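You operate a simulated robot arm through the tools that you are given. There is no shell and no other tool. Be economical: measure what you need, move in short steps, check, and stop when the job is done.

You are at the controls of a simulated robot arm. One attempt, no reset.

JOB
Put the yellow-handled mallet on top of the dustpan. Fetch the white cup and set it on the counter by the grinder. Put the white tent card on the small steel tray. Close the wide sink door. Close the tap-side sink door. Put the green pad on the open shelf of the island. Do these in any order. Set down upright: yellow-handled mallet, white cup, white tent card.

It is judged by the outcome, as a careful person would: the job done as asked, and still so three seconds after it is handed in. It fails if anything else is knocked over, pushed out of place, dropped, spilled or broken.

ROBOT AND FRAMES
A 6-joint arm with a two-finger gripper on a trunk, on a base that drives. Base frame: it is fixed to the floor where the robot stands at the start and does not move with it; the origin is under the middle of the robot, x ahead of it, y to its left, z up; the surface under the hand at the start is at about z = 885. Readings come in mm, rad, newtons and seconds.
Its first joint turns from -2.601 to 2.601 rad. Places, roughly: counter by the grinder [-1900, -5100, 900]; dustpan (18x25x9 cm) [800, -300, 900]; green pad (9x6x6 cm) [600, 900, 900]; open shelf of the island (21x76 cm) [-720, -2420, 560]; small steel tray (17x12x2 cm) [-800, -2500, 900]; tap-side sink door [-200, -4600, 500]; white cup (7x8x9 cm) [-4500, -1800, 900]; white tent card [-1750, -5250, 1000]; wide sink door [-700, -4600, 500]; yellow-handled mallet (21x5x9 cm) [600, -100, 900]. Payload 1.57 kg.
The TCP is the grasp point between the finger pads, 21 mm short of the fingertips. In the tool frame z runs along the fingers and y along their closing line. Largest opening 70 mm; the body of the gripper starts 50 mm behind the TCP.
Orientation is that of the tool frame in the base frame, as a unit quaternion [w, x, y, z]. With the fingers straight down and closing along the base's y, the tool's x points along the base's -x, its y along +y and its z along -z.

CONTROLS
- The arm moves only by the tool apply_moves. Its argument "motion" is a list of rows, each an object of numbers (a shift or turn left out is 0, a gripper value left out holds the last): "fingers": the finger opening in mm, from 0 to 70; "dx", "dy", "dz": the shift along the base's x, y, z in units of 500 mm (1.0 is 500 mm); "wx", "wy", "wz": the turn, a rotation vector about the base's x, y, z in units of 120 degrees (1.0 is 120 degrees). In form: [{"fingers": .., "dx": .., "dy": .., "dz": .., "wx": .., "wy": .., "wz": ..}, ...]. A call has 1 to 12 rows; each row is the pose to reach, as a shift and turn from the pose commanded when the call began. A call with a number of a shift or a turn outside -1 to 1 is refused whole. Each row takes 0.2 s and may step no farther than 50 mm and 0.15 rad from the row before; otherwise, or with a gripper value out of range, the whole call is refused. A pose out of reach is approached as far as the arm can. The call stops where the force on the tool passes 40 N (or 10 N more than at its start, if that is more) or the arm is blocked; 0.2 s more then pass. Each finger halts on what it meets, pressing with about 30 N; the grip force reading is that of the motor and also rises with nothing between the fingers. The clock runs only during rows and for 0.2 s after the last one: add rows that repeat a pose to give the fingers time. It gives the time, the measured TCP pose, the force on the tool (base axes), the opening and the grip force at its end, in the units of the frame above (readings bear some noise), with the torque about the TCP (base axes, N m) and any sound that the robot's microphone picked up.
- Cameras (640 x 400 px; columns grow to the right, rows downward): "scene" is now at [32.6, 184.1, 1844.3]; the picture's right is [0.30, -0.95, 0.00], its down [-0.75, -0.24, -0.62] and it looks along [0.59, 0.19, -0.79] (base axes); focal length 279 px, centre (320, 200). "wrist" rides on the gripper at [79, 4, -81] in the tool frame; the picture's right is [-0.05, 1.00, 0.00], its down [-0.67, -0.04, -0.74] and it looks along [-0.74, -0.04, 0.67] (tool axes); focal length 256 px, centre (320, 200). There is no depth. A picture from a camera that has moved, and an enlarged one, comes with that camera's place and axes in the base frame and with its lens. The place of the scene camera against the robot may be out by one fixed shift of up to 18 mm in any direction.
- grab_frame(camera): a new picture of that camera. The clock stands still meanwhile.
- slide_trunk(by): slides the trunk up (or, below 0, down) by that many mm; the arm and the scene camera ride with it, the base frame stays. It gives what a move gives, with no picture.
- roll_base(legs): drives the robot by 1 to 6 legs, each [ahead, turn to the left] in mm and rad, along the robot's own axes; the way and the turn of a leg run together, so that a leg with both is an arc; at most 1500 mm and 3.142 rad a leg. The arm and the cameras ride along, it lands a little off, and it stops where it bumps. It gives what a move gives.
- aim_head(pan, tilt): turns the head with the scene camera to pan (to the left, within 2.705 rad either way) and tilt (down, from -0.506 to 1.204), counted from straight ahead of the robot. It gives what a move gives.
- zoom(camera, box): a new picture of the part [left, top, right, bottom] of that camera's present view, enlarged. The clock stands still meanwhile.
- job_done(): hands the job in; it is judged then, once.

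Work in short steps. Places have to be worked out from the pictures, the camera data and where the tool is seen: move nearer, look again, correct. Check each grasp and each placing, and mend what went wrong. You have 165 turns and 128 pictures in all, those below and enlarged ones among them. Open the gripper and draw the arm clear of the work before you hand the job in, unless the task says otherwise; then end with one line.

The tools are called after "Emit:" by a JSON object that holds its "name" and its "arguments". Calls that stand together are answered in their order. apply_moves: Moves the arm, as the interface text tells. Its arguments: {"type":"object","properties":{"motion":{"type":"array","items":{"type":"object","properties":{"fingers":{"type":"number"},"dx":{"type":"number"},"dy":{"type":"number"},"dz":{"type":"number"},"wx":{"type":"number"},"wy":{"type":"number"},"wz":{"type":"number"}}}}},"required":["motion"]} The other tools are called the same way: slide_trunk (by) slides the trunk up or down; roll_base (legs) drives the base; aim_head (pan, tilt) turns the head that bears the scene camera; grab_frame (camera) takes a picture; zoom (camera, box) takes an enlarged picture of a part of a camera's view; job_done () hands the job in.

At the start:

```text
time_s: 0.0
tool_pos: [672.8, 43.8, 1186.2]
tcp_rot: [0.0, -0.004, 1.0, 0.0]
ft_force: [-0.2, 0.2, 0.1]
torque: [0.01, -0.04, 0.03]
grip_width: 69.8
finger_force: 0.1
trunk travel left (down, up): [-867.0, 103.0]
robot x, y, heading: [-4.3, 1.7, -0.001]
head pan, tilt: [0.307, 0.904]
```

scene: 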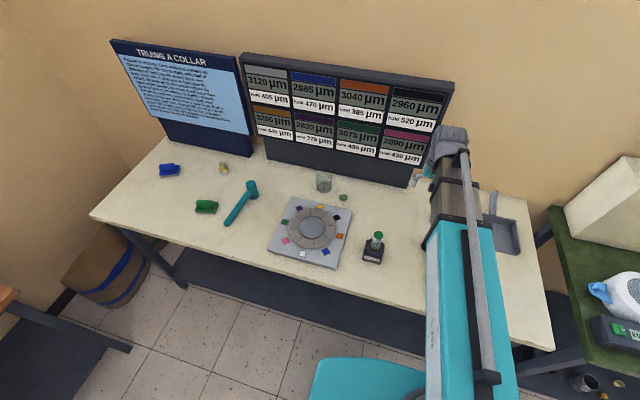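
wrist: 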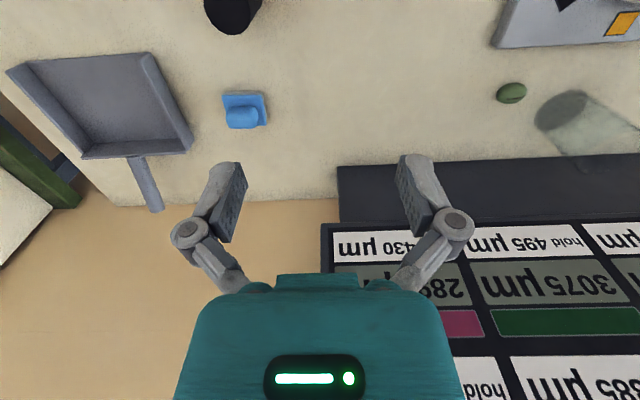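

The bench is ahead, with the dustpan to the right and the green pad to the left; I don't see the mallet yet. I'll aim the head a bit right to look for it.

Emit:
{"name": "aim_head", "arguments": {"pan": -0.3, "tilt": 0.9}}

Emit:
{"name": "grab_frame", "arguments": {"camera": "scene"}}

```text
time_s: 1.0
tool_pos: [673.0, 42.8, 1186.2]
tcp_rot: [0.0, -0.004, 1.0, 0.0]
ft_force: [0.1, -1.2, -0.1]
torque: [-0.01, 0.0, -0.01]
grip_width: 69.9
finger_force: 0.1
trunk travel left (down, up): [-867.0, 103.0]
robot x, y, heading: [0.2, -3.0, -0.005]
head pan, tilt: [-0.3, 0.901]
```

```text
125 pictures are left
camera scene: at [32.9, 139.0, 1844.5], right [-0.3, -0.96, 0.0], down [-0.75, 0.23, -0.62], along [0.59, -0.18, -0.78], focal length 279 px, centre (320, 200)
```

scene: 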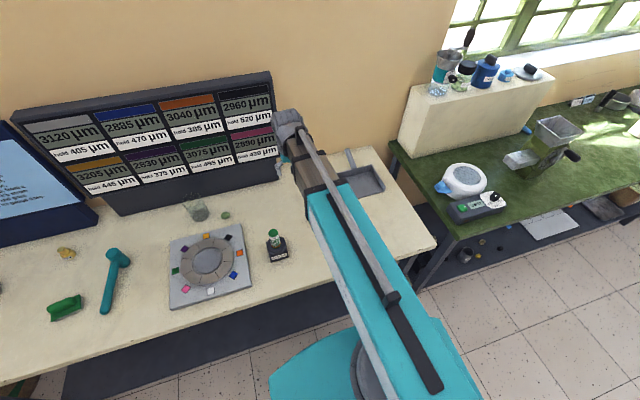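

The arm hides the mallet. I'll swing the arm left and look again.

Emit:
{"name": "apply_moves", "arguments": {"motion": [{"dy": 0.1}, {"dy": 0.2}, {"dy": 0.3}, {"dy": 0.4}, {"dy": 0.5}, {"dy": 0.6}, {"dy": 0.7}, {"dy": 0.8}]}}

Emit:
{"name": "grab_frame", "arguments": {"camera": "scene"}}

Emit:
{"name": "grab_frame", "arguments": {"camera": "wrist"}}

```text
time_s: 2.8
tool_pos: [675.3, 442.8, 1184.6]
tcp_rot: [0.0, -0.004, 1.0, 0.0]
ft_force: [0.1, 0.3, -0.3]
torque: [-0.01, -0.02, 0.01]
grip_width: 69.9
finger_force: 0.0
trunk travel left (down, up): [-867.0, 103.0]
robot x, y, heading: [-1.5, 2.1, 0.004]
head pan, tilt: [-0.3, 0.901]
```

```text
124 pictures are left
camera scene: at [33.1, 140.0, 1844.4], right [-0.3, -0.95, 0.0], down [-0.75, 0.23, -0.62], along [0.59, -0.18, -0.78], focal length 279 px, centre (320, 200)
```

scene: 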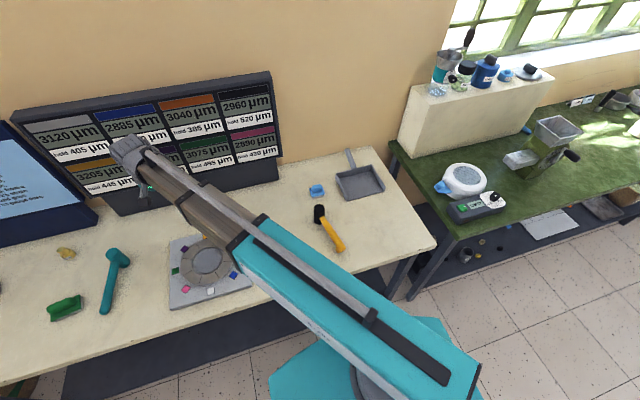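

```text
123 pictures are left
camera wrist: at [596.1, 447.7, 1266.4], right [0.04, 1.0, 0.0], down [0.67, -0.03, 0.74], along [0.74, -0.03, -0.67], focal length 256 px, centre (320, 200)
```

wrist: 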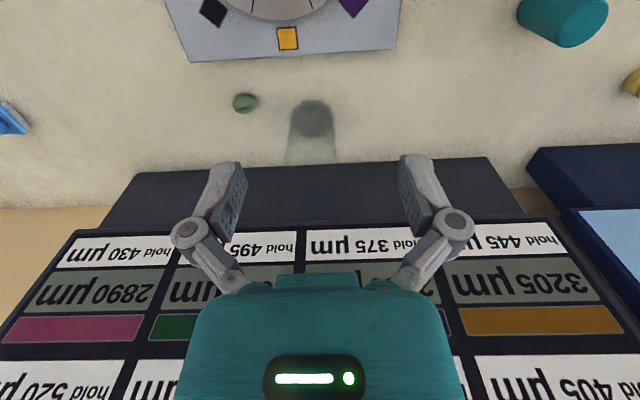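

The mallet is at about head (674,-50), handle end (503,-83); dustpan around (789,-291). Let me zoom on them.

Emit:
{"name": "zoom", "arguments": {"camera": "scene", "box": [280, 140, 410, 260]}}

Emit:
{"name": "zoom", "arguments": {"camera": "scene", "box": [30, 230, 140, 330]}}

```text
3.33 times, centred on (345, 200) of scene
camera zoom: at [33.1, 140.0, 1844.4], right [-0.3, -0.95, 0.0], down [-0.75, 0.23, -0.62], along [0.59, -0.18, -0.78], focal length 930 px, centre (237, 200)
```

zoom: 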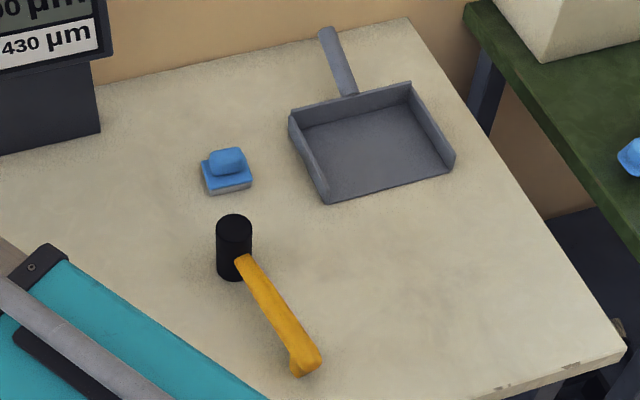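

```text
4.00 times, centred on (85, 280) of scene
camera zoom: at [33.1, 140.0, 1844.4], right [-0.3, -0.95, 0.0], down [-0.75, 0.23, -0.62], along [0.59, -0.18, -0.78], focal length 1116 px, centre (1260, -120)
```

zoom: 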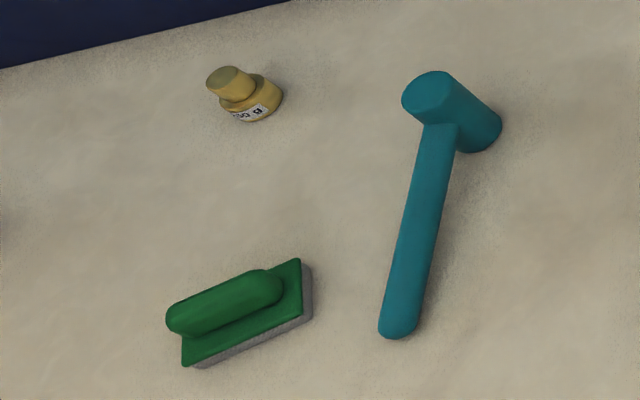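

The mallet stands on its head with the handle horizontal, and the dustpan opens toward me. I'll bring the gripper above and behind the mallet head for a wrist view.

Emit:
{"name": "apply_moves", "arguments": {"motion": [{"dy": -0.1}, {"dy": -0.2}, {"dy": -0.3}, {"dy": -0.4}, {"dy": -0.5}, {"dy": -0.6}, {"dy": -0.7}, {"dy": -0.8, "dz": -0.04}, {"dy": -0.9, "dx": -0.05, "dz": -0.08}, {"dy": -0.97, "dx": -0.12, "dz": -0.12}, {"dy": -0.97, "dx": -0.15, "dz": -0.17}]}}

Emit:
{"name": "grab_frame", "arguments": {"camera": "wrist"}}

```text
refused: row 8 steps farther than a row can; nothing moved
```

```text
120 pictures are left
camera wrist: at [596.1, 447.7, 1266.4], right [0.04, 1.0, 0.0], down [0.67, -0.03, 0.74], along [0.74, -0.03, -0.67], focal length 256 px, centre (320, 200)
```

wrist: 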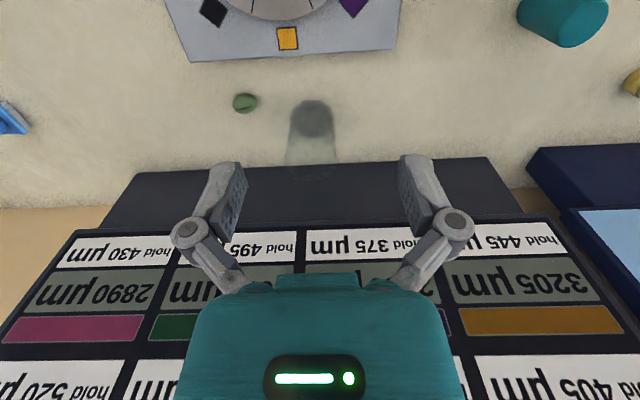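

Row 8 stepped too far (3-D distance); I'll separate the steps.

Emit:
{"name": "apply_moves", "arguments": {"motion": [{"dy": -0.1}, {"dy": -0.2}, {"dy": -0.3}, {"dy": -0.4}, {"dy": -0.5}, {"dy": -0.6}, {"dy": -0.7}, {"dy": -0.8}, {"dy": -0.9}, {"dy": -0.97, "dx": -0.05}, {"dy": -0.97, "dx": -0.1, "dz": -0.08}, {"dy": -0.97, "dx": -0.15, "dz": -0.16}]}}

Emit:
{"name": "grab_frame", "arguments": {"camera": "wrist"}}

```text
time_s: 5.4
tool_pos: [595.4, -42.0, 1185.4]
tcp_rot: [0.0, -0.005, 1.0, 0.0]
ft_force: [-0.2, -0.1, 0.8]
torque: [-0.02, 0.03, 0.03]
grip_width: 69.8
finger_force: 0.2
out of reach, approached as far as the arm can: row 11, 12
trunk travel left (down, up): [-867.0, 103.0]
robot x, y, heading: [1.8, -2.0, -0.002]
head pan, tilt: [-0.3, 0.901]
```

```text
119 pictures are left
camera wrist: at [517.0, -37.3, 1267.1], right [0.04, 1.0, 0.0], down [0.67, -0.03, 0.75], along [0.74, -0.03, -0.67], focal length 256 px, centre (320, 200)
```

wrist: 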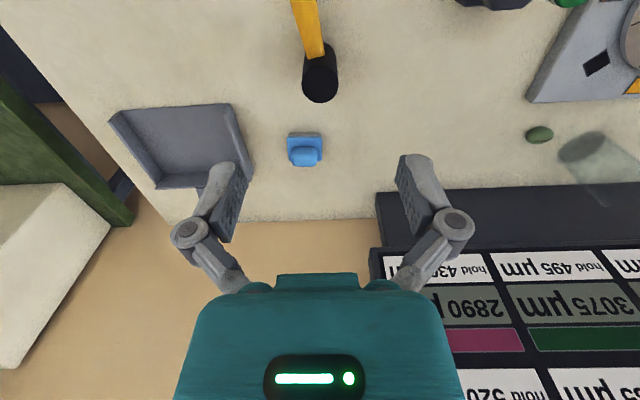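

Head top centre is about (644,-42,975). The arm is near its inner limit at this height, so I'll lower the trunk and read the pose.

Emit:
{"name": "slide_trunk", "arguments": {"by": -120}}

Emit:
{"name": "apply_moves", "arguments": {"motion": [{"dx": 0.05}, {"dx": 0.09}]}}

Emit:
{"name": "grab_frame", "arguments": {"camera": "wrist"}}

```text
time_s: 6.9
tool_pos: [597.9, -41.5, 1065.1]
tcp_rot: [0.0, -0.004, 1.0, 0.001]
ft_force: [-0.6, 0.2, 0.4]
torque: [-0.01, 0.0, -0.01]
grip_width: 69.7
finger_force: 0.1
trunk travel left (down, up): [-747.0, 223.0]
robot x, y, heading: [-1.4, -1.5, -0.004]
head pan, tilt: [-0.3, 0.901]
```

```text
time_s: 7.5
tool_pos: [642.7, -43.2, 1066.2]
tcp_rot: [0.0, -0.004, 1.0, 0.0]
ft_force: [-0.2, -0.3, 0.0]
torque: [0.01, 0.01, 0.0]
grip_width: 69.9
finger_force: 0.0
trunk travel left (down, up): [-747.0, 223.0]
robot x, y, heading: [-1.9, 1.7, -0.004]
head pan, tilt: [-0.3, 0.901]
```

```text
118 pictures are left
camera wrist: at [564.3, -38.2, 1146.7], right [0.04, 1.0, 0.0], down [0.67, -0.03, 0.74], along [0.74, -0.03, -0.67], focal length 256 px, centre (320, 200)
```

wrist: 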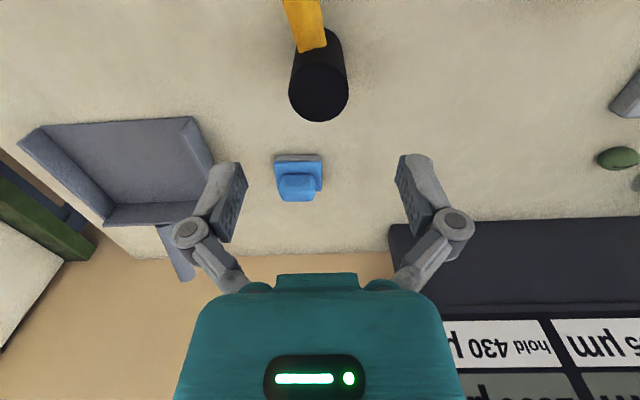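

Top centre solves to (643,-41), diameter ~40. I descend and grip with TCP at about z=945.

Emit:
{"name": "apply_moves", "arguments": {"motion": [{"dz": -0.08}, {"dz": -0.16}, {"dz": -0.2}, {"dz": -0.24}, {"dz": -0.24, "fingers": 20}, {"dz": -0.24, "fingers": 20}, {"dz": -0.24, "fingers": 20}, {"dz": -0.24, "fingers": 20}]}}

Emit:
{"name": "grab_frame", "arguments": {"camera": "wrist"}}

```text
time_s: 9.3
tool_pos: [642.8, -42.5, 1065.5]
tcp_rot: [0.0, -0.004, 1.0, 0.001]
ft_force: [0.4, 0.0, 0.2]
torque: [-0.02, -0.01, 0.0]
grip_width: 19.9
finger_force: 0.0
out of reach, approached as far as the arm can: row 1, 2, 3, 4, 5, 6, 7, 8
trunk travel left (down, up): [-747.0, 223.0]
robot x, y, heading: [-2.6, -4.7, -0.006]
head pan, tilt: [-0.3, 0.901]
```

```text
117 pictures are left
camera wrist: at [563.7, -38.2, 1146.8], right [0.04, 1.0, 0.0], down [0.67, -0.03, 0.74], along [0.74, -0.03, -0.67], focal length 256 px, centre (320, 200)
```

wrist: 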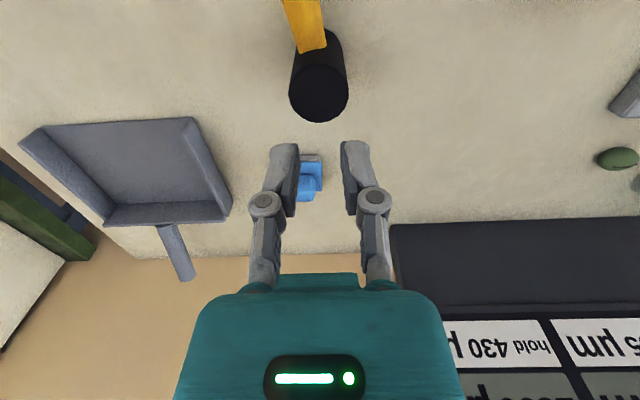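

The arm cannot go lower relative to the trunk here, so I use the trunk for the descent: open, then lower 120 mm.

Emit:
{"name": "apply_moves", "arguments": {"motion": [{"fingers": 70}, {"fingers": 70}, {"fingers": 70}, {"fingers": 70}]}}

Emit:
{"name": "slide_trunk", "arguments": {"by": -70}}

Emit:
{"name": "grab_frame", "arguments": {"camera": "wrist"}}

```text
time_s: 10.3
tool_pos: [643.0, -43.0, 1065.4]
tcp_rot: [0.0, -0.004, 1.0, -0.001]
ft_force: [0.2, 0.1, 1.0]
torque: [0.01, 0.0, -0.01]
grip_width: 70.0
finger_force: 0.1
trunk travel left (down, up): [-747.0, 223.0]
robot x, y, heading: [3.0, -3.7, 0.003]
head pan, tilt: [-0.3, 0.901]
```

```text
time_s: 11.4
tool_pos: [643.2, -41.8, 994.9]
tcp_rot: [0.0, -0.004, 1.0, 0.0]
ft_force: [-0.1, 0.1, -0.2]
torque: [0.01, 0.03, -0.02]
grip_width: 69.9
finger_force: 0.0
trunk travel left (down, up): [-677.0, 293.0]
robot x, y, heading: [1.4, -4.2, 0.001]
head pan, tilt: [-0.3, 0.901]
```

```text
116 pictures are left
camera wrist: at [563.6, -38.1, 1076.8], right [0.04, 1.0, 0.0], down [0.67, -0.03, 0.74], along [0.74, -0.03, -0.67], focal length 256 px, centre (320, 200)
```

wrist: 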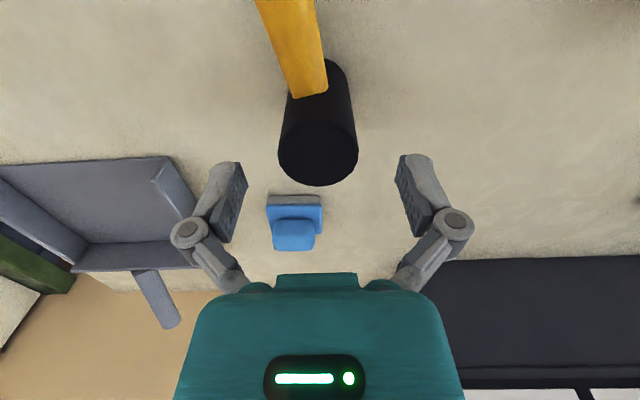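

The triangulated head centre is more like x≈649, top ≈960. I shift forward 6 mm, lower 40 and look again.

Emit:
{"name": "apply_moves", "arguments": {"motion": [{"dx": 0.012}]}}

Emit:
{"name": "slide_trunk", "arguments": {"by": -40}}

Emit:
{"name": "grab_frame", "arguments": {"camera": "wrist"}}

```text
time_s: 11.8
tool_pos: [649.7, -43.5, 995.8]
tcp_rot: [0.0, -0.005, 1.0, -0.001]
ft_force: [0.3, 1.9, 1.0]
torque: [0.01, 0.0, -0.02]
grip_width: 70.3
finger_force: 0.0
trunk travel left (down, up): [-677.0, 293.0]
robot x, y, heading: [0.7, -2.7, -0.004]
head pan, tilt: [-0.3, 0.901]
```

```text
time_s: 12.6
tool_pos: [649.8, -42.0, 955.5]
tcp_rot: [0.0, -0.005, 1.0, 0.0]
ft_force: [0.4, -0.3, 0.1]
torque: [0.03, 0.01, 0.03]
grip_width: 70.2
finger_force: 0.0
trunk travel left (down, up): [-637.0, 333.0]
robot x, y, heading: [-3.4, -2.7, -0.003]
head pan, tilt: [-0.3, 0.901]
```

```text
115 pictures are left
camera wrist: at [569.8, -38.7, 1036.8], right [0.04, 1.0, 0.0], down [0.67, -0.03, 0.74], along [0.74, -0.03, -0.67], focal length 256 px, centre (320, 200)
```

wrist: 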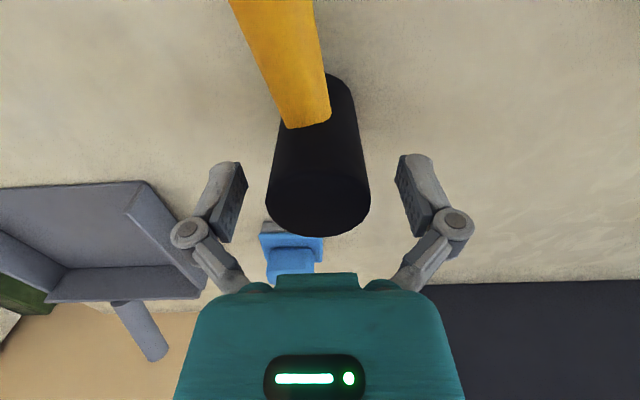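

Head centre is at about (650,-42), top 963 — aligned. Lower 22 mm and close.

Emit:
{"name": "slide_trunk", "arguments": {"by": -20}}

Emit:
{"name": "apply_moves", "arguments": {"motion": [{"fingers": 50}, {"fingers": 35}, {"fingers": 30}, {"fingers": 30}, {"fingers": 30}, {"fingers": 30}]}}

```text
time_s: 13.3
tool_pos: [649.0, -42.3, 936.6]
tcp_rot: [0.001, -0.005, 1.0, 0.0]
ft_force: [-0.3, 0.3, -0.5]
torque: [-0.02, 0.02, 0.01]
grip_width: 70.0
finger_force: 0.1
trunk travel left (down, up): [-617.0, 353.0]
robot x, y, heading: [1.9, -4.4, -0.004]
head pan, tilt: [-0.3, 0.901]
```

```text
time_s: 14.7
tool_pos: [648.7, -44.2, 935.9]
tcp_rot: [0.0, -0.004, 1.0, 0.001]
ft_force: [1.7, -3.9, 8.2]
torque: [-0.1, 0.18, 0.36]
grip_width: 44.0
finger_force: 30.1
trunk travel left (down, up): [-617.0, 353.0]
robot x, y, heading: [-0.4, -3.8, 0.002]
head pan, tilt: [-0.3, 0.901]
```

Gripped at 44 mm. Lift 80 mm and check.

Emit:
{"name": "slide_trunk", "arguments": {"by": 80}}

Emit:
{"name": "apply_moves", "arguments": {"motion": [{"dx": 0.06, "dy": -0.06}, {"dx": 0.12, "dy": -0.12}, {"dx": 0.18, "dy": -0.18}, {"dx": 0.24, "dy": -0.25}, {"dx": 0.26, "dy": -0.33}, {"dx": 0.28, "dy": -0.4}, {"dx": 0.28, "dy": -0.47}]}}

Emit:
{"name": "grab_frame", "arguments": {"camera": "wrist"}}

Emit:
{"name": "grab_frame", "arguments": {"camera": "scene"}}

```text
time_s: 15.8
tool_pos: [648.7, -44.1, 1015.3]
tcp_rot: [-0.001, -0.004, 1.0, 0.0]
ft_force: [-0.2, -0.1, 0.4]
torque: [0.0, 0.0, -0.01]
grip_width: 30.0
finger_force: 0.0
trunk travel left (down, up): [-697.0, 273.0]
robot x, y, heading: [2.7, -3.6, 0.0]
head pan, tilt: [-0.3, 0.901]
```

```text
time_s: 17.4
tool_pos: [789.3, -277.0, 1015.8]
tcp_rot: [-0.001, -0.004, 1.0, 0.0]
ft_force: [0.2, 0.4, -0.2]
torque: [-0.03, -0.03, 0.02]
grip_width: 29.9
finger_force: 0.0
trunk travel left (down, up): [-697.0, 273.0]
robot x, y, heading: [1.3, -1.0, 0.001]
head pan, tilt: [-0.3, 0.901]
```

```text
114 pictures are left
camera wrist: at [709.4, -273.0, 1096.7], right [0.04, 1.0, 0.0], down [0.67, -0.03, 0.74], along [0.74, -0.03, -0.67], focal length 256 px, centre (320, 200)
```

wrist: 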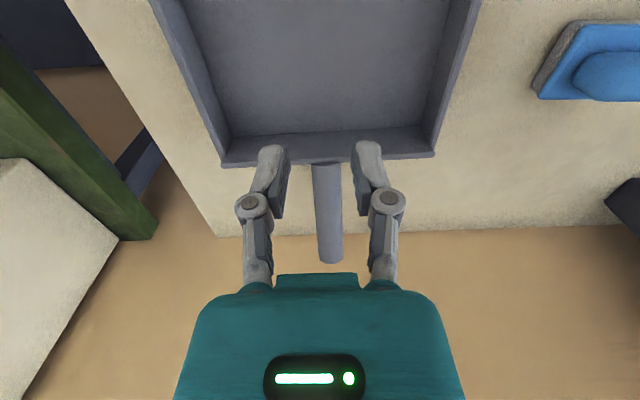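

```text
113 pictures are left
camera scene: at [33.1, 138.9, 1674.5], right [-0.3, -0.95, 0.0], down [-0.75, 0.23, -0.62], along [0.59, -0.18, -0.78], focal length 279 px, centre (320, 200)
```

scene: 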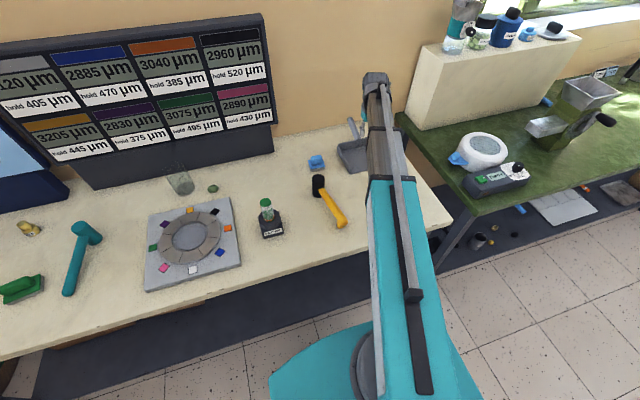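

The mallet slipped out and remained standing. I'll go back with fingers open to see how it stands.

Emit:
{"name": "apply_moves", "arguments": {"motion": [{"dy": 0.1, "fingers": 70}, {"dy": 0.2, "fingers": 70}, {"dy": 0.3, "fingers": 70}, {"dx": -0.08, "dy": 0.35}, {"dx": -0.14, "dy": 0.42}, {"dx": -0.22, "dy": 0.46}, {"dx": -0.28, "dy": 0.47}]}}

Emit:
{"name": "grab_frame", "arguments": {"camera": "wrist"}}

```text
time_s: 19.1
tool_pos: [648.4, -40.9, 1015.6]
tcp_rot: [0.0, -0.004, 1.0, -0.001]
ft_force: [-0.1, -0.4, 0.5]
torque: [-0.03, 0.02, -0.02]
grip_width: 70.0
finger_force: 0.1
trunk travel left (down, up): [-697.0, 273.0]
robot x, y, heading: [1.7, -1.3, -0.001]
head pan, tilt: [-0.3, 0.901]
```

```text
112 pictures are left
camera wrist: at [569.1, -37.7, 1097.0], right [0.04, 1.0, 0.0], down [0.67, -0.03, 0.75], along [0.74, -0.03, -0.67], focal length 256 px, centre (320, 200)
```

wrist: 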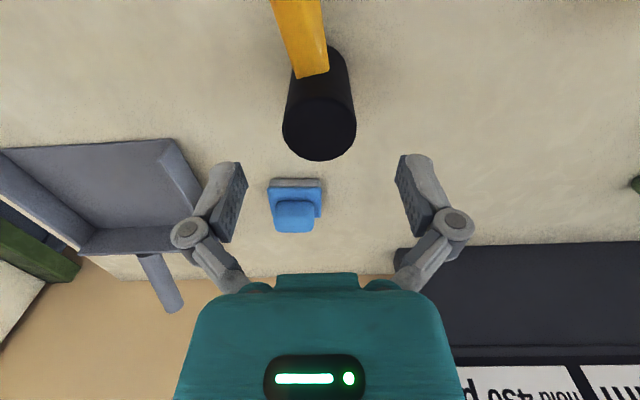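

Solving the rim and width gives centre x≈656, top ≈963: I had gripped ~7 mm off the diameter. Shift +8 mm, descend, and grip again.

Emit:
{"name": "apply_moves", "arguments": {"motion": [{"dx": 0.016}]}}

Emit:
{"name": "slide_trunk", "arguments": {"by": -84}}

Emit:
{"name": "apply_moves", "arguments": {"motion": [{"fingers": 50}, {"fingers": 35}, {"fingers": 20}, {"fingers": 10}, {"fingers": 10}, {"fingers": 10}]}}

Emit:
{"name": "slide_trunk", "arguments": {"by": 20}}

```text
time_s: 19.4
tool_pos: [658.1, -41.7, 1015.1]
tcp_rot: [-0.001, -0.004, 1.0, 0.0]
ft_force: [0.0, -0.3, 0.8]
torque: [-0.01, -0.01, -0.02]
grip_width: 70.1
finger_force: 0.1
trunk travel left (down, up): [-697.0, 273.0]
robot x, y, heading: [2.3, 0.2, -0.003]
head pan, tilt: [-0.3, 0.901]
```

```text
time_s: 20.6
tool_pos: [657.2, -40.4, 932.0]
tcp_rot: [0.0, -0.004, 1.0, 0.0]
ft_force: [-0.6, -0.5, 0.5]
torque: [0.03, 0.02, -0.02]
grip_width: 70.0
finger_force: 0.1
trunk travel left (down, up): [-613.0, 357.0]
robot x, y, heading: [-0.3, 0.4, -0.001]
head pan, tilt: [-0.3, 0.901]
```

```text
time_s: 22.1
tool_pos: [656.5, -42.5, 932.2]
tcp_rot: [0.001, -0.004, 1.0, 0.0]
ft_force: [3.6, -3.6, 9.4]
torque: [-0.01, 0.38, 0.45]
grip_width: 49.4
finger_force: 29.8
trunk travel left (down, up): [-613.0, 357.0]
robot x, y, heading: [-1.2, -2.4, -0.004]
head pan, tilt: [-0.3, 0.901]
```

```text
time_s: 22.7
tool_pos: [657.1, -42.0, 951.5]
tcp_rot: [0.0, -0.005, 1.0, -0.001]
ft_force: [1.0, 1.4, -2.8]
torque: [0.01, -0.16, 0.01]
grip_width: 48.8
finger_force: 29.7
trunk travel left (down, up): [-633.0, 337.0]
robot x, y, heading: [-4.1, 0.9, -0.002]
head pan, tilt: [-0.3, 0.901]
```

Now 49 mm and it carries about 2.8 N of weight. Check picture before carrying.

Emit:
{"name": "slide_trunk", "arguments": {"by": 60}}

Emit:
{"name": "grab_frame", "arguments": {"camera": "wrist"}}

```text
time_s: 23.7
tool_pos: [658.7, -42.0, 1012.0]
tcp_rot: [0.0, -0.004, 1.0, 0.0]
ft_force: [0.1, -0.8, -3.0]
torque: [0.04, -0.13, -0.01]
grip_width: 48.5
finger_force: 29.5
trunk travel left (down, up): [-693.0, 277.0]
robot x, y, heading: [-1.0, -3.9, -0.004]
head pan, tilt: [-0.3, 0.901]
```

```text
111 pictures are left
camera wrist: at [578.2, -37.7, 1092.7], right [0.04, 1.0, 0.0], down [0.67, -0.03, 0.74], along [0.74, -0.03, -0.67], focal length 256 px, centre (320, 200)
```

wrist: 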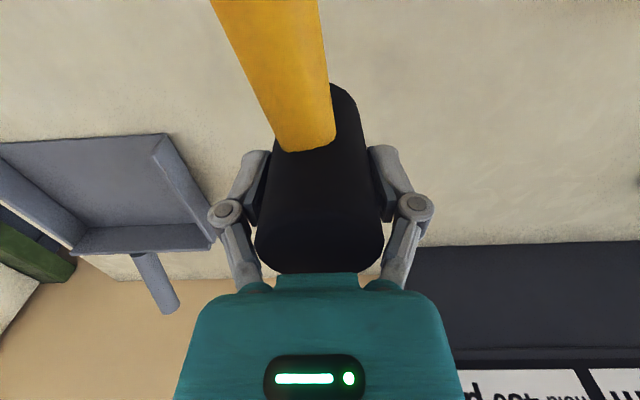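

Held upright. I carry it -y then +x to above the pan.

Emit:
{"name": "apply_moves", "arguments": {"motion": [{"dy": -0.06}, {"dy": -0.13}, {"dy": -0.2}, {"dy": -0.27}, {"dy": -0.34}, {"dy": -0.4}, {"dy": -0.45, "dx": 0.03}, {"dy": -0.475, "dx": 0.1}, {"dy": -0.475, "dx": 0.17}, {"dy": -0.475, "dx": 0.23}, {"dy": -0.475, "dx": 0.26}]}}

Emit:
{"name": "grab_frame", "arguments": {"camera": "wrist"}}

```text
time_s: 26.1
tool_pos: [786.9, -279.5, 1011.4]
tcp_rot: [0.0, -0.004, 1.0, 0.0]
ft_force: [0.1, -0.5, -3.0]
torque: [0.04, -0.1, 0.01]
grip_width: 47.6
finger_force: 29.9
trunk travel left (down, up): [-693.0, 277.0]
robot x, y, heading: [-0.8, -0.4, 0.003]
head pan, tilt: [-0.3, 0.901]
```

```text
110 pictures are left
camera wrist: at [707.5, -275.5, 1092.5], right [0.04, 1.0, 0.0], down [0.67, -0.03, 0.74], along [0.74, -0.03, -0.67], focal length 256 px, centre (320, 200)
```

wrist: 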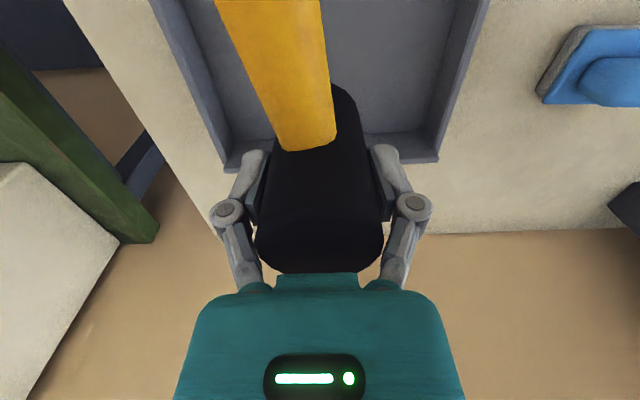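

Over the pan with room to spare; lowering onto the pan floor.

Emit:
{"name": "slide_trunk", "arguments": {"by": -66}}

Emit:
{"name": "slide_trunk", "arguments": {"by": -6}}

Emit:
{"name": "grab_frame", "arguments": {"camera": "wrist"}}

```text
time_s: 27.2
tool_pos: [787.1, -280.1, 945.5]
tcp_rot: [-0.001, -0.004, 1.0, -0.001]
ft_force: [-0.2, 0.4, -2.1]
torque: [0.05, -0.16, 0.04]
grip_width: 46.9
finger_force: 30.2
trunk travel left (down, up): [-627.0, 343.0]
robot x, y, heading: [2.8, -1.7, 0.001]
head pan, tilt: [-0.3, 0.901]
```

```text
time_s: 27.7
tool_pos: [786.3, -279.8, 938.4]
tcp_rot: [0.001, -0.004, 1.0, 0.0]
ft_force: [-0.5, 0.6, -2.0]
torque: [0.06, -0.15, 0.0]
grip_width: 47.3
finger_force: 30.0
trunk travel left (down, up): [-621.0, 349.0]
robot x, y, heading: [-1.3, -3.5, -0.003]
head pan, tilt: [-0.3, 0.901]
```

```text
109 pictures are left
camera wrist: at [706.9, -275.5, 1020.6], right [0.04, 1.0, 0.0], down [0.67, -0.03, 0.74], along [0.74, -0.03, -0.67], focal length 256 px, centre (320, 200)
```

wrist: 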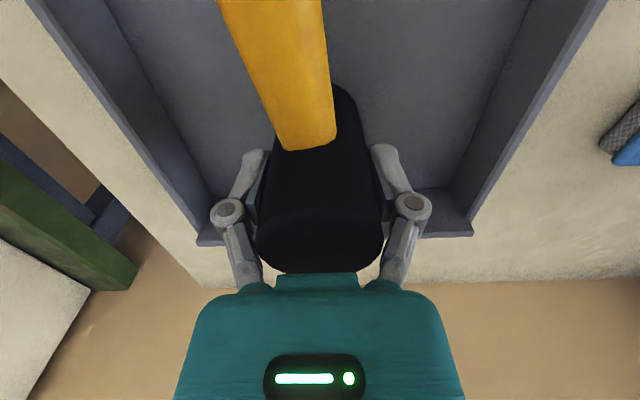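

Still hanging (-2 N). Lower by 3 mm steps until contact.

Emit:
{"name": "slide_trunk", "arguments": {"by": -3}}

Emit:
{"name": "slide_trunk", "arguments": {"by": -3}}

```text
time_s: 28.2
tool_pos: [786.6, -279.4, 936.9]
tcp_rot: [0.0, -0.005, 1.0, -0.001]
ft_force: [3.0, -0.3, 7.8]
torque: [0.0, -0.05, 0.04]
grip_width: 46.6
finger_force: 31.0
trunk travel left (down, up): [-618.0, 352.0]
robot x, y, heading: [2.8, -0.2, -0.0]
head pan, tilt: [-0.3, 0.901]
```

```text
time_s: 28.7
tool_pos: [784.8, -279.4, 937.8]
tcp_rot: [0.002, -0.004, 1.0, -0.001]
ft_force: [0.2, -0.9, 25.8]
torque: [0.22, 0.42, 0.07]
grip_width: 46.9
finger_force: 29.9
trunk travel left (down, up): [-616.0, 354.0]
robot x, y, heading: [4.5, 2.1, -0.005]
head pan, tilt: [-0.3, 0.901]
stopped: the force on the tool passed its limit at 46 N (the readings are from after the stop); the commanded pose is now the measured one
```

Contact. Release and retreat upward.

Emit:
{"name": "slide_trunk", "arguments": {"by": 2}}

Emit:
{"name": "apply_moves", "arguments": {"motion": [{"fingers": 55}, {"fingers": 65}, {"fingers": 70}, {"fingers": 70}]}}

Emit:
{"name": "slide_trunk", "arguments": {"by": 110}}

Emit:
{"name": "grab_frame", "arguments": {"camera": "wrist"}}

```text
time_s: 29.2
tool_pos: [787.0, -279.9, 937.6]
tcp_rot: [0.002, -0.004, 1.0, -0.001]
ft_force: [-3.2, 0.9, 3.8]
torque: [0.1, 0.17, 0.01]
grip_width: 46.6
finger_force: 30.2
trunk travel left (down, up): [-618.0, 352.0]
robot x, y, heading: [1.7, 0.0, 0.0]
head pan, tilt: [-0.3, 0.901]
```

```text
time_s: 30.2
tool_pos: [787.8, -279.5, 937.4]
tcp_rot: [0.002, -0.004, 1.0, 0.0]
ft_force: [-0.1, -0.2, -0.3]
torque: [0.02, -0.03, 0.01]
grip_width: 69.9
finger_force: 0.0
trunk travel left (down, up): [-618.0, 352.0]
robot x, y, heading: [3.0, -1.0, -0.0]
head pan, tilt: [-0.3, 0.901]
```

```text
time_s: 31.6
tool_pos: [787.3, -279.8, 1047.5]
tcp_rot: [0.003, -0.004, 1.0, -0.001]
ft_force: [0.6, 0.5, 0.3]
torque: [0.0, 0.02, 0.0]
grip_width: 69.9
finger_force: 0.0
trunk travel left (down, up): [-728.0, 242.0]
robot x, y, heading: [-1.3, -2.3, -0.005]
head pan, tilt: [-0.3, 0.901]
```

```text
108 pictures are left
camera wrist: at [708.2, -275.9, 1127.8], right [0.04, 1.0, 0.0], down [0.66, -0.03, 0.75], along [0.75, -0.03, -0.67], focal length 256 px, centre (320, 200)
```

wrist: 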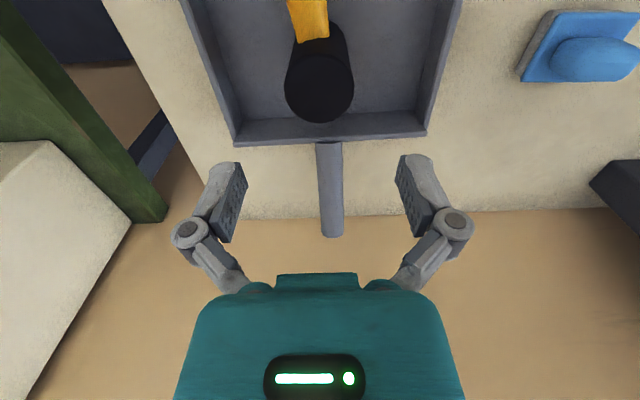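

The mallet stands in the dustpan. Next the green pad at about (542,846), out of current reach. I retract the arm, raise the trunk, turn left and drive 300 mm toward +y.

Emit:
{"name": "apply_moves", "arguments": {"motion": [{"dx": -0.08, "dz": 0.05}, {"dx": -0.16, "dz": 0.1}, {"dx": -0.24, "dz": 0.14}, {"dx": -0.3, "dz": 0.2, "dy": 0.04}, {"dx": -0.34, "dz": 0.2, "dy": 0.12}, {"dx": -0.34, "dz": 0.2, "dy": 0.2}, {"dx": -0.34, "dz": 0.2, "dy": 0.28}, {"dx": -0.34, "dz": 0.2, "dy": 0.36}, {"dx": -0.34, "dz": 0.2, "dy": 0.44}, {"dx": -0.34, "dz": 0.2, "dy": 0.52}, {"dx": -0.34, "dz": 0.2, "dy": 0.56}]}}

Emit:
{"name": "roll_base", "arguments": {"legs": [[0, 1.571]]}}

Emit:
{"name": "aim_head", "arguments": {"pan": -0.6, "tilt": 0.8}}

Emit:
{"name": "grab_frame", "arguments": {"camera": "scene"}}

```text
time_s: 34.0
tool_pos: [622.5, 0.7, 1047.1]
tcp_rot: [0.002, -0.004, 1.0, -0.001]
ft_force: [-0.4, 0.7, 0.1]
torque: [0.02, -0.01, 0.0]
grip_width: 69.9
finger_force: 0.1
out of reach, approached as far as the arm can: row 1, 2, 3, 4, 5, 6, 7, 8, 9, 10, 11
trunk travel left (down, up): [-728.0, 242.0]
robot x, y, heading: [0.2, -1.3, -0.003]
head pan, tilt: [-0.3, 0.901]
```

```text
time_s: 40.1
tool_pos: [32.8, 621.4, 1046.9]
tcp_rot: [-0.002, 0.708, -0.706, 0.0]
ft_force: [-0.6, -0.8, 0.3]
torque: [-0.01, 0.0, -0.03]
grip_width: 70.0
finger_force: 0.1
trunk travel left (down, up): [-728.0, 242.0]
robot x, y, heading: [29.5, -2.4, 1.562]
head pan, tilt: [-0.3, 0.901]
```

```text
time_s: 40.9
tool_pos: [32.4, 620.2, 1047.2]
tcp_rot: [-0.002, 0.708, -0.707, -0.001]
ft_force: [0.5, 0.0, 0.6]
torque: [0.02, 0.0, -0.01]
grip_width: 70.0
finger_force: 0.1
trunk travel left (down, up): [-728.0, 242.0]
robot x, y, heading: [30.1, -6.4, 1.559]
head pan, tilt: [-0.6, 0.799]
```

```text
107 pictures are left
camera scene: at [-90.2, 14.8, 1713.8], right [0.82, -0.57, 0.0], down [-0.41, -0.59, -0.7], along [0.4, 0.57, -0.72], focal length 279 px, centre (320, 200)
```

scene: 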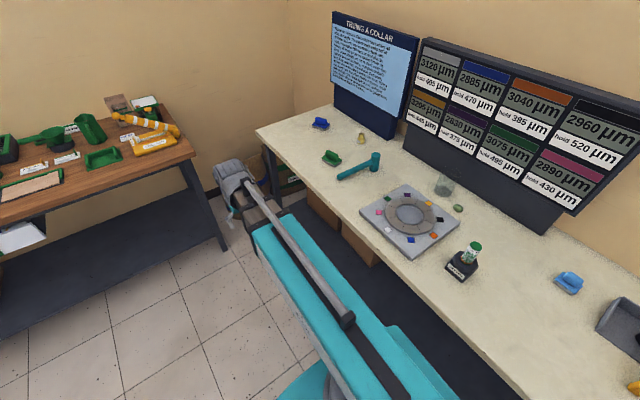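

The commanded z seems always refused by the arm. Here in free air I test small pure z and tilt moves.

Emit:
{"name": "apply_moves", "arguments": {"motion": [{"dz": 0.04}, {"dz": 0.08}]}}

Emit:
{"name": "apply_moves", "arguments": {"motion": [{"wx": -0.07}, {"wx": -0.14}, {"wx": -0.21}]}}

```text
time_s: 41.5
tool_pos: [32.9, 621.0, 1046.7]
tcp_rot: [-0.002, 0.708, -0.707, -0.001]
ft_force: [0.7, 0.2, -0.5]
torque: [0.0, -0.03, 0.02]
grip_width: 70.0
finger_force: 0.0
out of reach, approached as far as the arm can: row 1, 2
trunk travel left (down, up): [-728.0, 242.0]
robot x, y, heading: [28.4, -2.6, 1.558]
head pan, tilt: [-0.6, 0.799]
```

```text
time_s: 42.3
tool_pos: [30.8, 620.4, 1064.7]
tcp_rot: [0.153, 0.691, -0.69, 0.153]
ft_force: [0.5, -0.3, -0.5]
torque: [0.0, 0.0, -0.01]
grip_width: 69.8
finger_force: 0.0
out of reach, approached as far as the arm can: row 2, 3
trunk travel left (down, up): [-728.0, 242.0]
robot x, y, heading: [28.9, -4.6, 1.568]
head pan, tilt: [-0.6, 0.799]
```

Tilting works and z follows the wrist pivot (~190 mm above the TCP); straight-down height is set by the trunk alone. I undo the tilt and drive 300 mm ahead (+y).

Emit:
{"name": "apply_moves", "arguments": {"motion": [{"wx": 0.07}, {"wx": 0.14}, {"wx": 0.21}]}}

Emit:
{"name": "roll_base", "arguments": {"legs": [[300, 0]]}}

Emit:
{"name": "apply_moves", "arguments": {"motion": [{"dx": 0.09}, {"dx": 0.18}, {"dx": 0.27}, {"dx": 0.35, "dy": -0.02}, {"dx": 0.43, "dy": -0.06}, {"dx": 0.5, "dy": -0.1}, {"dx": 0.57, "dy": -0.14}, {"dx": 0.64, "dy": -0.18}, {"dx": 0.71, "dy": -0.22}, {"dx": 0.77, "dy": -0.24}]}}

Emit:
{"name": "grab_frame", "arguments": {"camera": "wrist"}}

```text
time_s: 43.1
tool_pos: [33.4, 618.5, 1046.2]
tcp_rot: [-0.002, 0.708, -0.707, -0.001]
ft_force: [0.4, 0.6, -0.8]
torque: [-0.01, 0.0, 0.02]
grip_width: 70.2
finger_force: 0.1
out of reach, approached as far as the arm can: row 1, 2, 3
trunk travel left (down, up): [-728.0, 242.0]
robot x, y, heading: [29.9, 4.0, 1.563]
head pan, tilt: [-0.6, 0.799]
```

```text
time_s: 45.5
tool_pos: [36.8, 916.5, 1046.8]
tcp_rot: [-0.001, 0.707, -0.707, 0.0]
ft_force: [-0.2, -1.0, -0.3]
torque: [0.0, 0.01, 0.01]
grip_width: 70.1
finger_force: 0.1
trunk travel left (down, up): [-728.0, 242.0]
robot x, y, heading: [26.7, 294.9, 1.558]
head pan, tilt: [-0.6, 0.799]
```

```text
time_s: 47.6
tool_pos: [421.4, 795.7, 1047.3]
tcp_rot: [0.002, -0.707, 0.707, 0.001]
ft_force: [0.4, -1.1, 0.1]
torque: [-0.01, -0.01, -0.05]
grip_width: 70.1
finger_force: 0.1
out of reach, approached as far as the arm can: row 7
trunk travel left (down, up): [-728.0, 242.0]
robot x, y, heading: [30.7, 294.7, 1.561]
head pan, tilt: [-0.6, 0.799]
```

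```text
106 pictures are left
camera wrist: at [416.9, 717.0, 1127.9], right [-1.0, 0.05, 0.0], down [0.03, 0.66, 0.75], along [0.04, 0.75, -0.66], focal length 256 px, centre (320, 200)
```

wrist: 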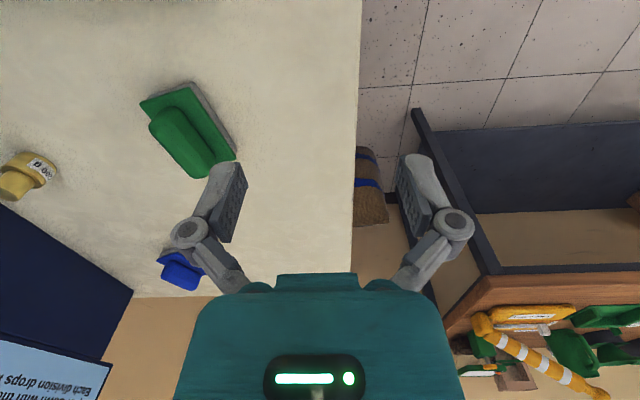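

The pad centre is near (555,857), long axis about 12° off +y. I move above it, turn the gripper 11.5°, and lower partly.

Emit:
{"name": "apply_moves", "arguments": {"motion": [{"dx": 0.08, "dy": 0.03, "wz": 0.05}, {"dx": 0.16, "dy": 0.06, "wz": 0.096}, {"dx": 0.24, "dy": 0.1, "wz": 0.096}, {"dx": 0.266, "dy": 0.122, "wz": 0.096}]}}

Emit:
{"name": "slide_trunk", "arguments": {"by": -60}}

Emit:
{"name": "grab_frame", "arguments": {"camera": "wrist"}}

```text
time_s: 48.6
tool_pos: [553.6, 856.9, 1047.6]
tcp_rot: [-0.002, 0.774, -0.633, -0.001]
ft_force: [1.1, 0.7, -0.3]
torque: [0.02, 0.01, 0.03]
grip_width: 70.2
finger_force: 0.1
trunk travel left (down, up): [-728.0, 242.0]
robot x, y, heading: [31.1, 295.5, 1.559]
head pan, tilt: [-0.6, 0.799]
```

```text
time_s: 49.6
tool_pos: [553.2, 855.9, 987.9]
tcp_rot: [-0.002, 0.774, -0.633, -0.001]
ft_force: [0.2, 0.4, 0.0]
torque: [-0.01, 0.01, -0.02]
grip_width: 70.1
finger_force: 0.0
trunk travel left (down, up): [-668.0, 302.0]
robot x, y, heading: [31.9, 294.4, 1.565]
head pan, tilt: [-0.6, 0.799]
```

```text
105 pictures are left
camera wrist: at [565.6, 778.6, 1068.0], right [-0.99, -0.15, 0.0], down [-0.1, 0.66, 0.75], along [-0.11, 0.74, -0.66], focal length 256 px, centre (320, 200)
```

wrist: 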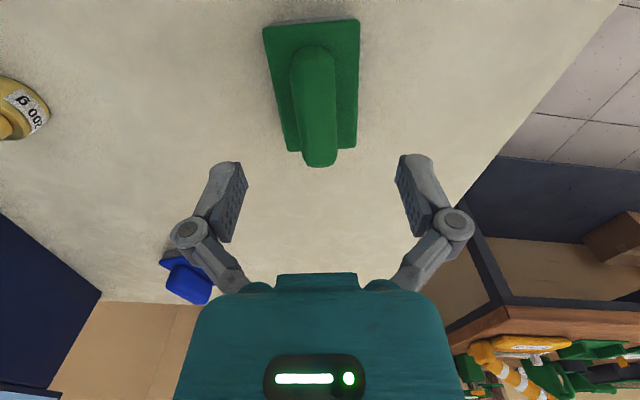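

Aligned nicely; shift back 8 mm, lower to TCP≈940, and close on the ridge.

Emit:
{"name": "apply_moves", "arguments": {"motion": [{"dx": 0.006, "dy": -0.016}]}}

Emit:
{"name": "slide_trunk", "arguments": {"by": -48}}

Emit:
{"name": "grab_frame", "arguments": {"camera": "wrist"}}

```text
time_s: 50.0
tool_pos: [557.0, 848.6, 987.2]
tcp_rot: [-0.001, 0.774, -0.633, 0.0]
ft_force: [-0.7, 1.2, 0.4]
torque: [-0.01, 0.02, 0.01]
grip_width: 70.0
finger_force: 0.1
trunk travel left (down, up): [-668.0, 302.0]
robot x, y, heading: [31.4, 290.7, 1.556]
head pan, tilt: [-0.6, 0.799]
```

```text
time_s: 51.0
tool_pos: [557.4, 849.9, 938.8]
tcp_rot: [-0.001, 0.774, -0.633, -0.001]
ft_force: [-0.9, -0.1, -0.1]
torque: [-0.04, -0.01, -0.03]
grip_width: 70.0
finger_force: 0.0
trunk travel left (down, up): [-620.0, 350.0]
robot x, y, heading: [28.4, 295.4, 1.563]
head pan, tilt: [-0.6, 0.799]
```

```text
104 pictures are left
camera wrist: at [568.8, 770.7, 1020.0], right [-0.99, -0.15, 0.0], down [-0.1, 0.66, 0.75], along [-0.11, 0.74, -0.66], focal length 256 px, centre (320, 200)
```

wrist: 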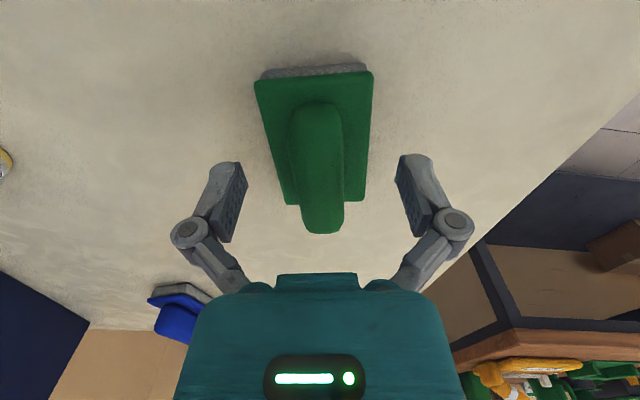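

Lower 7 mm more and close.

Emit:
{"name": "slide_trunk", "arguments": {"by": -7}}

Emit:
{"name": "apply_moves", "arguments": {"motion": [{"fingers": 50}, {"fingers": 35}, {"fingers": 20}, {"fingers": 10}, {"fingers": 10}, {"fingers": 10}]}}

Emit:
{"name": "slide_trunk", "arguments": {"by": 60}}

Emit:
{"name": "grab_frame", "arguments": {"camera": "wrist"}}

```text
time_s: 51.5
tool_pos: [556.3, 848.2, 932.5]
tcp_rot: [-0.001, 0.775, -0.632, -0.001]
ft_force: [1.1, 0.7, -0.9]
torque: [0.01, -0.02, 0.0]
grip_width: 70.0
finger_force: 0.0
trunk travel left (down, up): [-613.0, 357.0]
robot x, y, heading: [33.7, 295.7, 1.559]
head pan, tilt: [-0.6, 0.799]
```

```text
time_s: 52.9
tool_pos: [556.5, 848.2, 932.9]
tcp_rot: [-0.003, 0.774, -0.633, -0.001]
ft_force: [0.7, 0.7, 2.2]
torque: [-0.01, -0.01, -0.04]
grip_width: 23.0
finger_force: 30.1
trunk travel left (down, up): [-613.0, 357.0]
robot x, y, heading: [32.6, 296.3, 1.56]
head pan, tilt: [-0.6, 0.799]
```

```text
time_s: 53.9
tool_pos: [556.7, 848.8, 991.6]
tcp_rot: [-0.002, 0.775, -0.632, -0.001]
ft_force: [0.3, -1.1, -0.4]
torque: [-0.03, -0.05, 0.01]
grip_width: 22.9
finger_force: 30.6
trunk travel left (down, up): [-673.0, 297.0]
robot x, y, heading: [34.3, 294.5, 1.56]
head pan, tilt: [-0.6, 0.799]
```

```text
103 pictures are left
camera wrist: at [568.8, 770.8, 1072.9], right [-0.99, -0.15, 0.0], down [-0.1, 0.66, 0.75], along [-0.11, 0.74, -0.67], focal length 256 px, centre (320, 200)
```

wrist: 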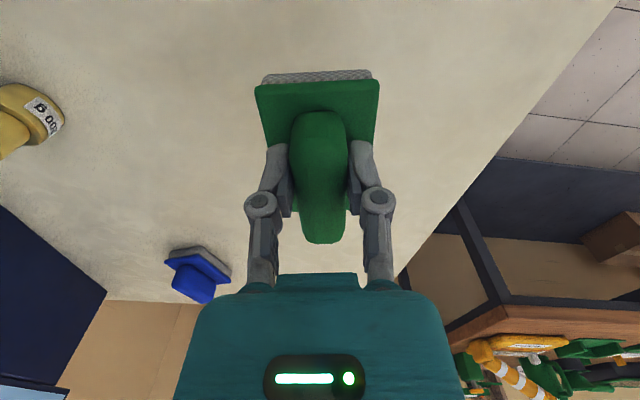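

The pad is held. I bring the arm to the front of the robot, then look around behind with the head.

Emit:
{"name": "apply_moves", "arguments": {"motion": [{"dx": -0.08}, {"dx": -0.16}, {"dx": -0.24}, {"dx": -0.32}, {"dx": -0.4, "dy": 0.03}, {"dx": -0.48, "dy": 0.06}, {"dx": -0.56, "dy": 0.09}, {"dx": -0.64, "dy": 0.12}, {"dx": -0.72, "dy": 0.13}, {"dx": -0.8, "dy": 0.13}, {"dx": -0.88, "dy": 0.13}, {"dx": -0.96, "dy": 0.13}]}}

Emit:
{"name": "aim_head", "arguments": {"pan": 2.5, "tilt": 0.35}}

Emit:
{"name": "grab_frame", "arguments": {"camera": "scene"}}

Emit:
{"name": "aim_head", "arguments": {"pan": -2.6, "tilt": 0.35}}

Emit:
{"name": "grab_frame", "arguments": {"camera": "scene"}}

```text
time_s: 56.5
tool_pos: [75.4, 911.6, 991.4]
tcp_rot: [-0.002, 0.774, -0.634, -0.001]
ft_force: [0.0, -0.6, -0.7]
torque: [0.04, 0.0, 0.01]
grip_width: 23.1
finger_force: 30.2
trunk travel left (down, up): [-673.0, 297.0]
robot x, y, heading: [30.9, 295.9, 1.559]
head pan, tilt: [-0.6, 0.799]
```

```text
time_s: 59.2
tool_pos: [76.7, 912.4, 991.8]
tcp_rot: [-0.002, 0.774, -0.633, -0.001]
ft_force: [0.3, -0.8, -0.2]
torque: [-0.01, 0.01, 0.01]
grip_width: 22.9
finger_force: 30.3
trunk travel left (down, up): [-673.0, 297.0]
robot x, y, heading: [31.8, 297.1, 1.564]
head pan, tilt: [2.499, 0.351]
```

```text
102 pictures are left
camera scene: at [-190.3, 171.4, 1698.5], right [-0.79, 0.61, 0.0], down [0.21, 0.27, -0.94], along [-0.57, -0.75, -0.34], focal length 279 px, centre (320, 200)
```

scene: 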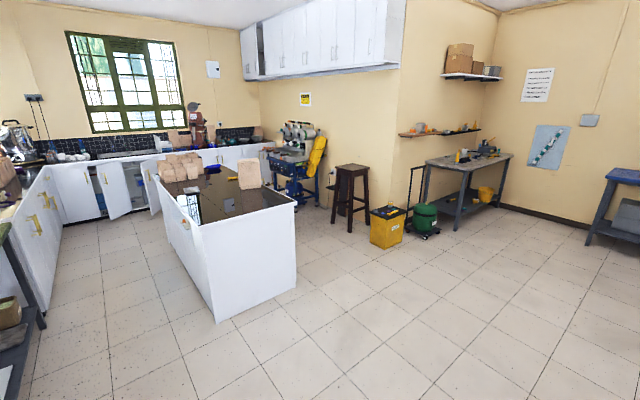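

```text
time_s: 63.2
tool_pos: [76.1, 913.4, 991.5]
tcp_rot: [-0.001, 0.774, -0.633, 0.0]
ft_force: [0.9, -0.6, -0.1]
torque: [0.0, 0.01, -0.01]
grip_width: 23.1
finger_force: 30.1
trunk travel left (down, up): [-673.0, 297.0]
robot x, y, heading: [31.2, 297.1, 1.562]
head pan, tilt: [-2.601, 0.351]
```

```text
101 pictures are left
camera scene: at [-86.5, 165.0, 1698.5], right [-0.86, -0.51, 0.0], down [-0.17, 0.3, -0.94], along [0.48, -0.81, -0.34], focal length 279 px, centre (320, 200)
```

scene: 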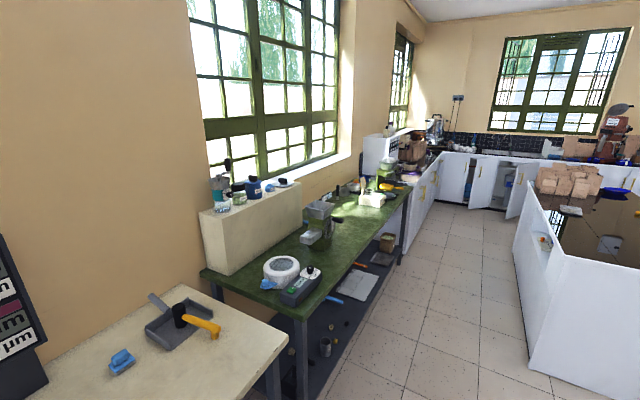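

The overview shows the island (x −1370…−600, y from −1780 on), with an aisle ~1 m wide between it and the green bench, and the shelf opening on the island's +x face. I turn left to face −y and drive into the aisle.

Emit:
{"name": "roll_base", "arguments": {"legs": [[0, 3.119], [1500, 0]]}}

Emit:
{"name": "aim_head", "arguments": {"pan": -0.55, "tilt": 0.5}}

Emit:
{"name": "grab_frame", "arguments": {"camera": "scene"}}

```text
time_s: 83.3
tool_pos: [-130.3, -1829.1, 991.8]
tcp_rot: [0.001, 0.651, 0.759, -0.003]
ft_force: [-0.5, -0.9, -0.1]
torque: [0.01, 0.0, 0.01]
grip_width: 23.1
finger_force: 30.2
trunk travel left (down, up): [-673.0, 297.0]
robot x, y, heading: [-49.4, -1213.0, -1.636]
head pan, tilt: [-2.601, 0.351]
```

```text
time_s: 85.3
tool_pos: [-129.7, -1828.0, 992.1]
tcp_rot: [0.001, 0.652, 0.758, -0.002]
ft_force: [0.1, -0.1, 0.3]
torque: [0.04, -0.02, 0.03]
grip_width: 23.0
finger_force: 30.0
trunk travel left (down, up): [-673.0, 297.0]
robot x, y, heading: [-55.5, -1214.1, -1.632]
head pan, tilt: [-0.55, 0.499]
```

```text
100 pictures are left
camera scene: at [71.9, -1262.5, 1684.8], right [-0.82, 0.58, 0.0], down [0.28, 0.39, -0.88], along [-0.51, -0.72, -0.48], focal length 279 px, centre (320, 200)
```

scene: 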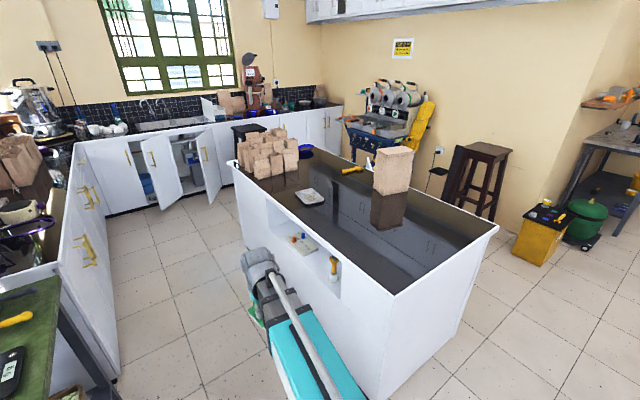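

Shelf recess seen on the island's side with a few items in it. I straighten slightly and drive 1050 mm on, alongside the shelf.

Emit:
{"name": "roll_base", "arguments": {"legs": [[0, 0.1], [1050, 0]]}}

Emit:
{"name": "aim_head", "arguments": {"pan": -1.6, "tilt": 0.9}}

Emit:
{"name": "grab_frame", "arguments": {"camera": "scene"}}

```text
time_s: 92.5
tool_pos: [-13.8, -2884.4, 992.3]
tcp_rot: [0.001, 0.607, 0.795, -0.001]
ft_force: [0.3, 0.0, -0.6]
torque: [0.01, 0.0, 0.0]
grip_width: 22.8
finger_force: 29.5
trunk travel left (down, up): [-673.0, 297.0]
robot x, y, heading: [-11.0, -2264.6, -1.515]
head pan, tilt: [-0.55, 0.499]
```

```text
time_s: 93.8
tool_pos: [-14.7, -2885.2, 991.7]
tcp_rot: [0.001, 0.607, 0.795, -0.001]
ft_force: [-0.7, 0.3, 0.1]
torque: [0.01, -0.05, 0.0]
grip_width: 23.0
finger_force: 30.0
trunk travel left (down, up): [-673.0, 297.0]
robot x, y, heading: [-11.3, -2265.8, -1.508]
head pan, tilt: [-1.6, 0.901]
```

```text
99 pictures are left
camera scene: at [85.1, -2221.7, 1650.9], right [-0.03, 1.0, 0.0], down [0.78, 0.02, -0.62], along [-0.62, -0.02, -0.78], focal length 279 px, centre (320, 200)
```

scene: 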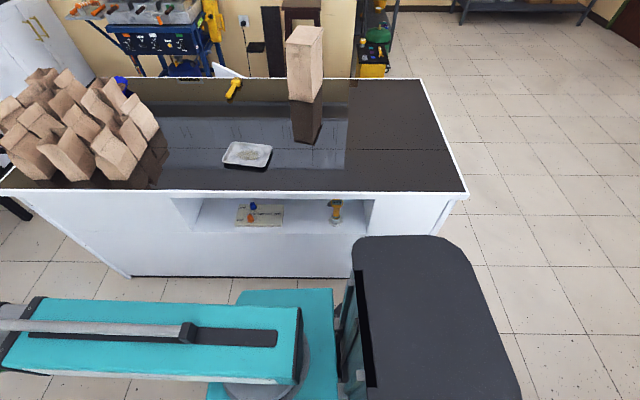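

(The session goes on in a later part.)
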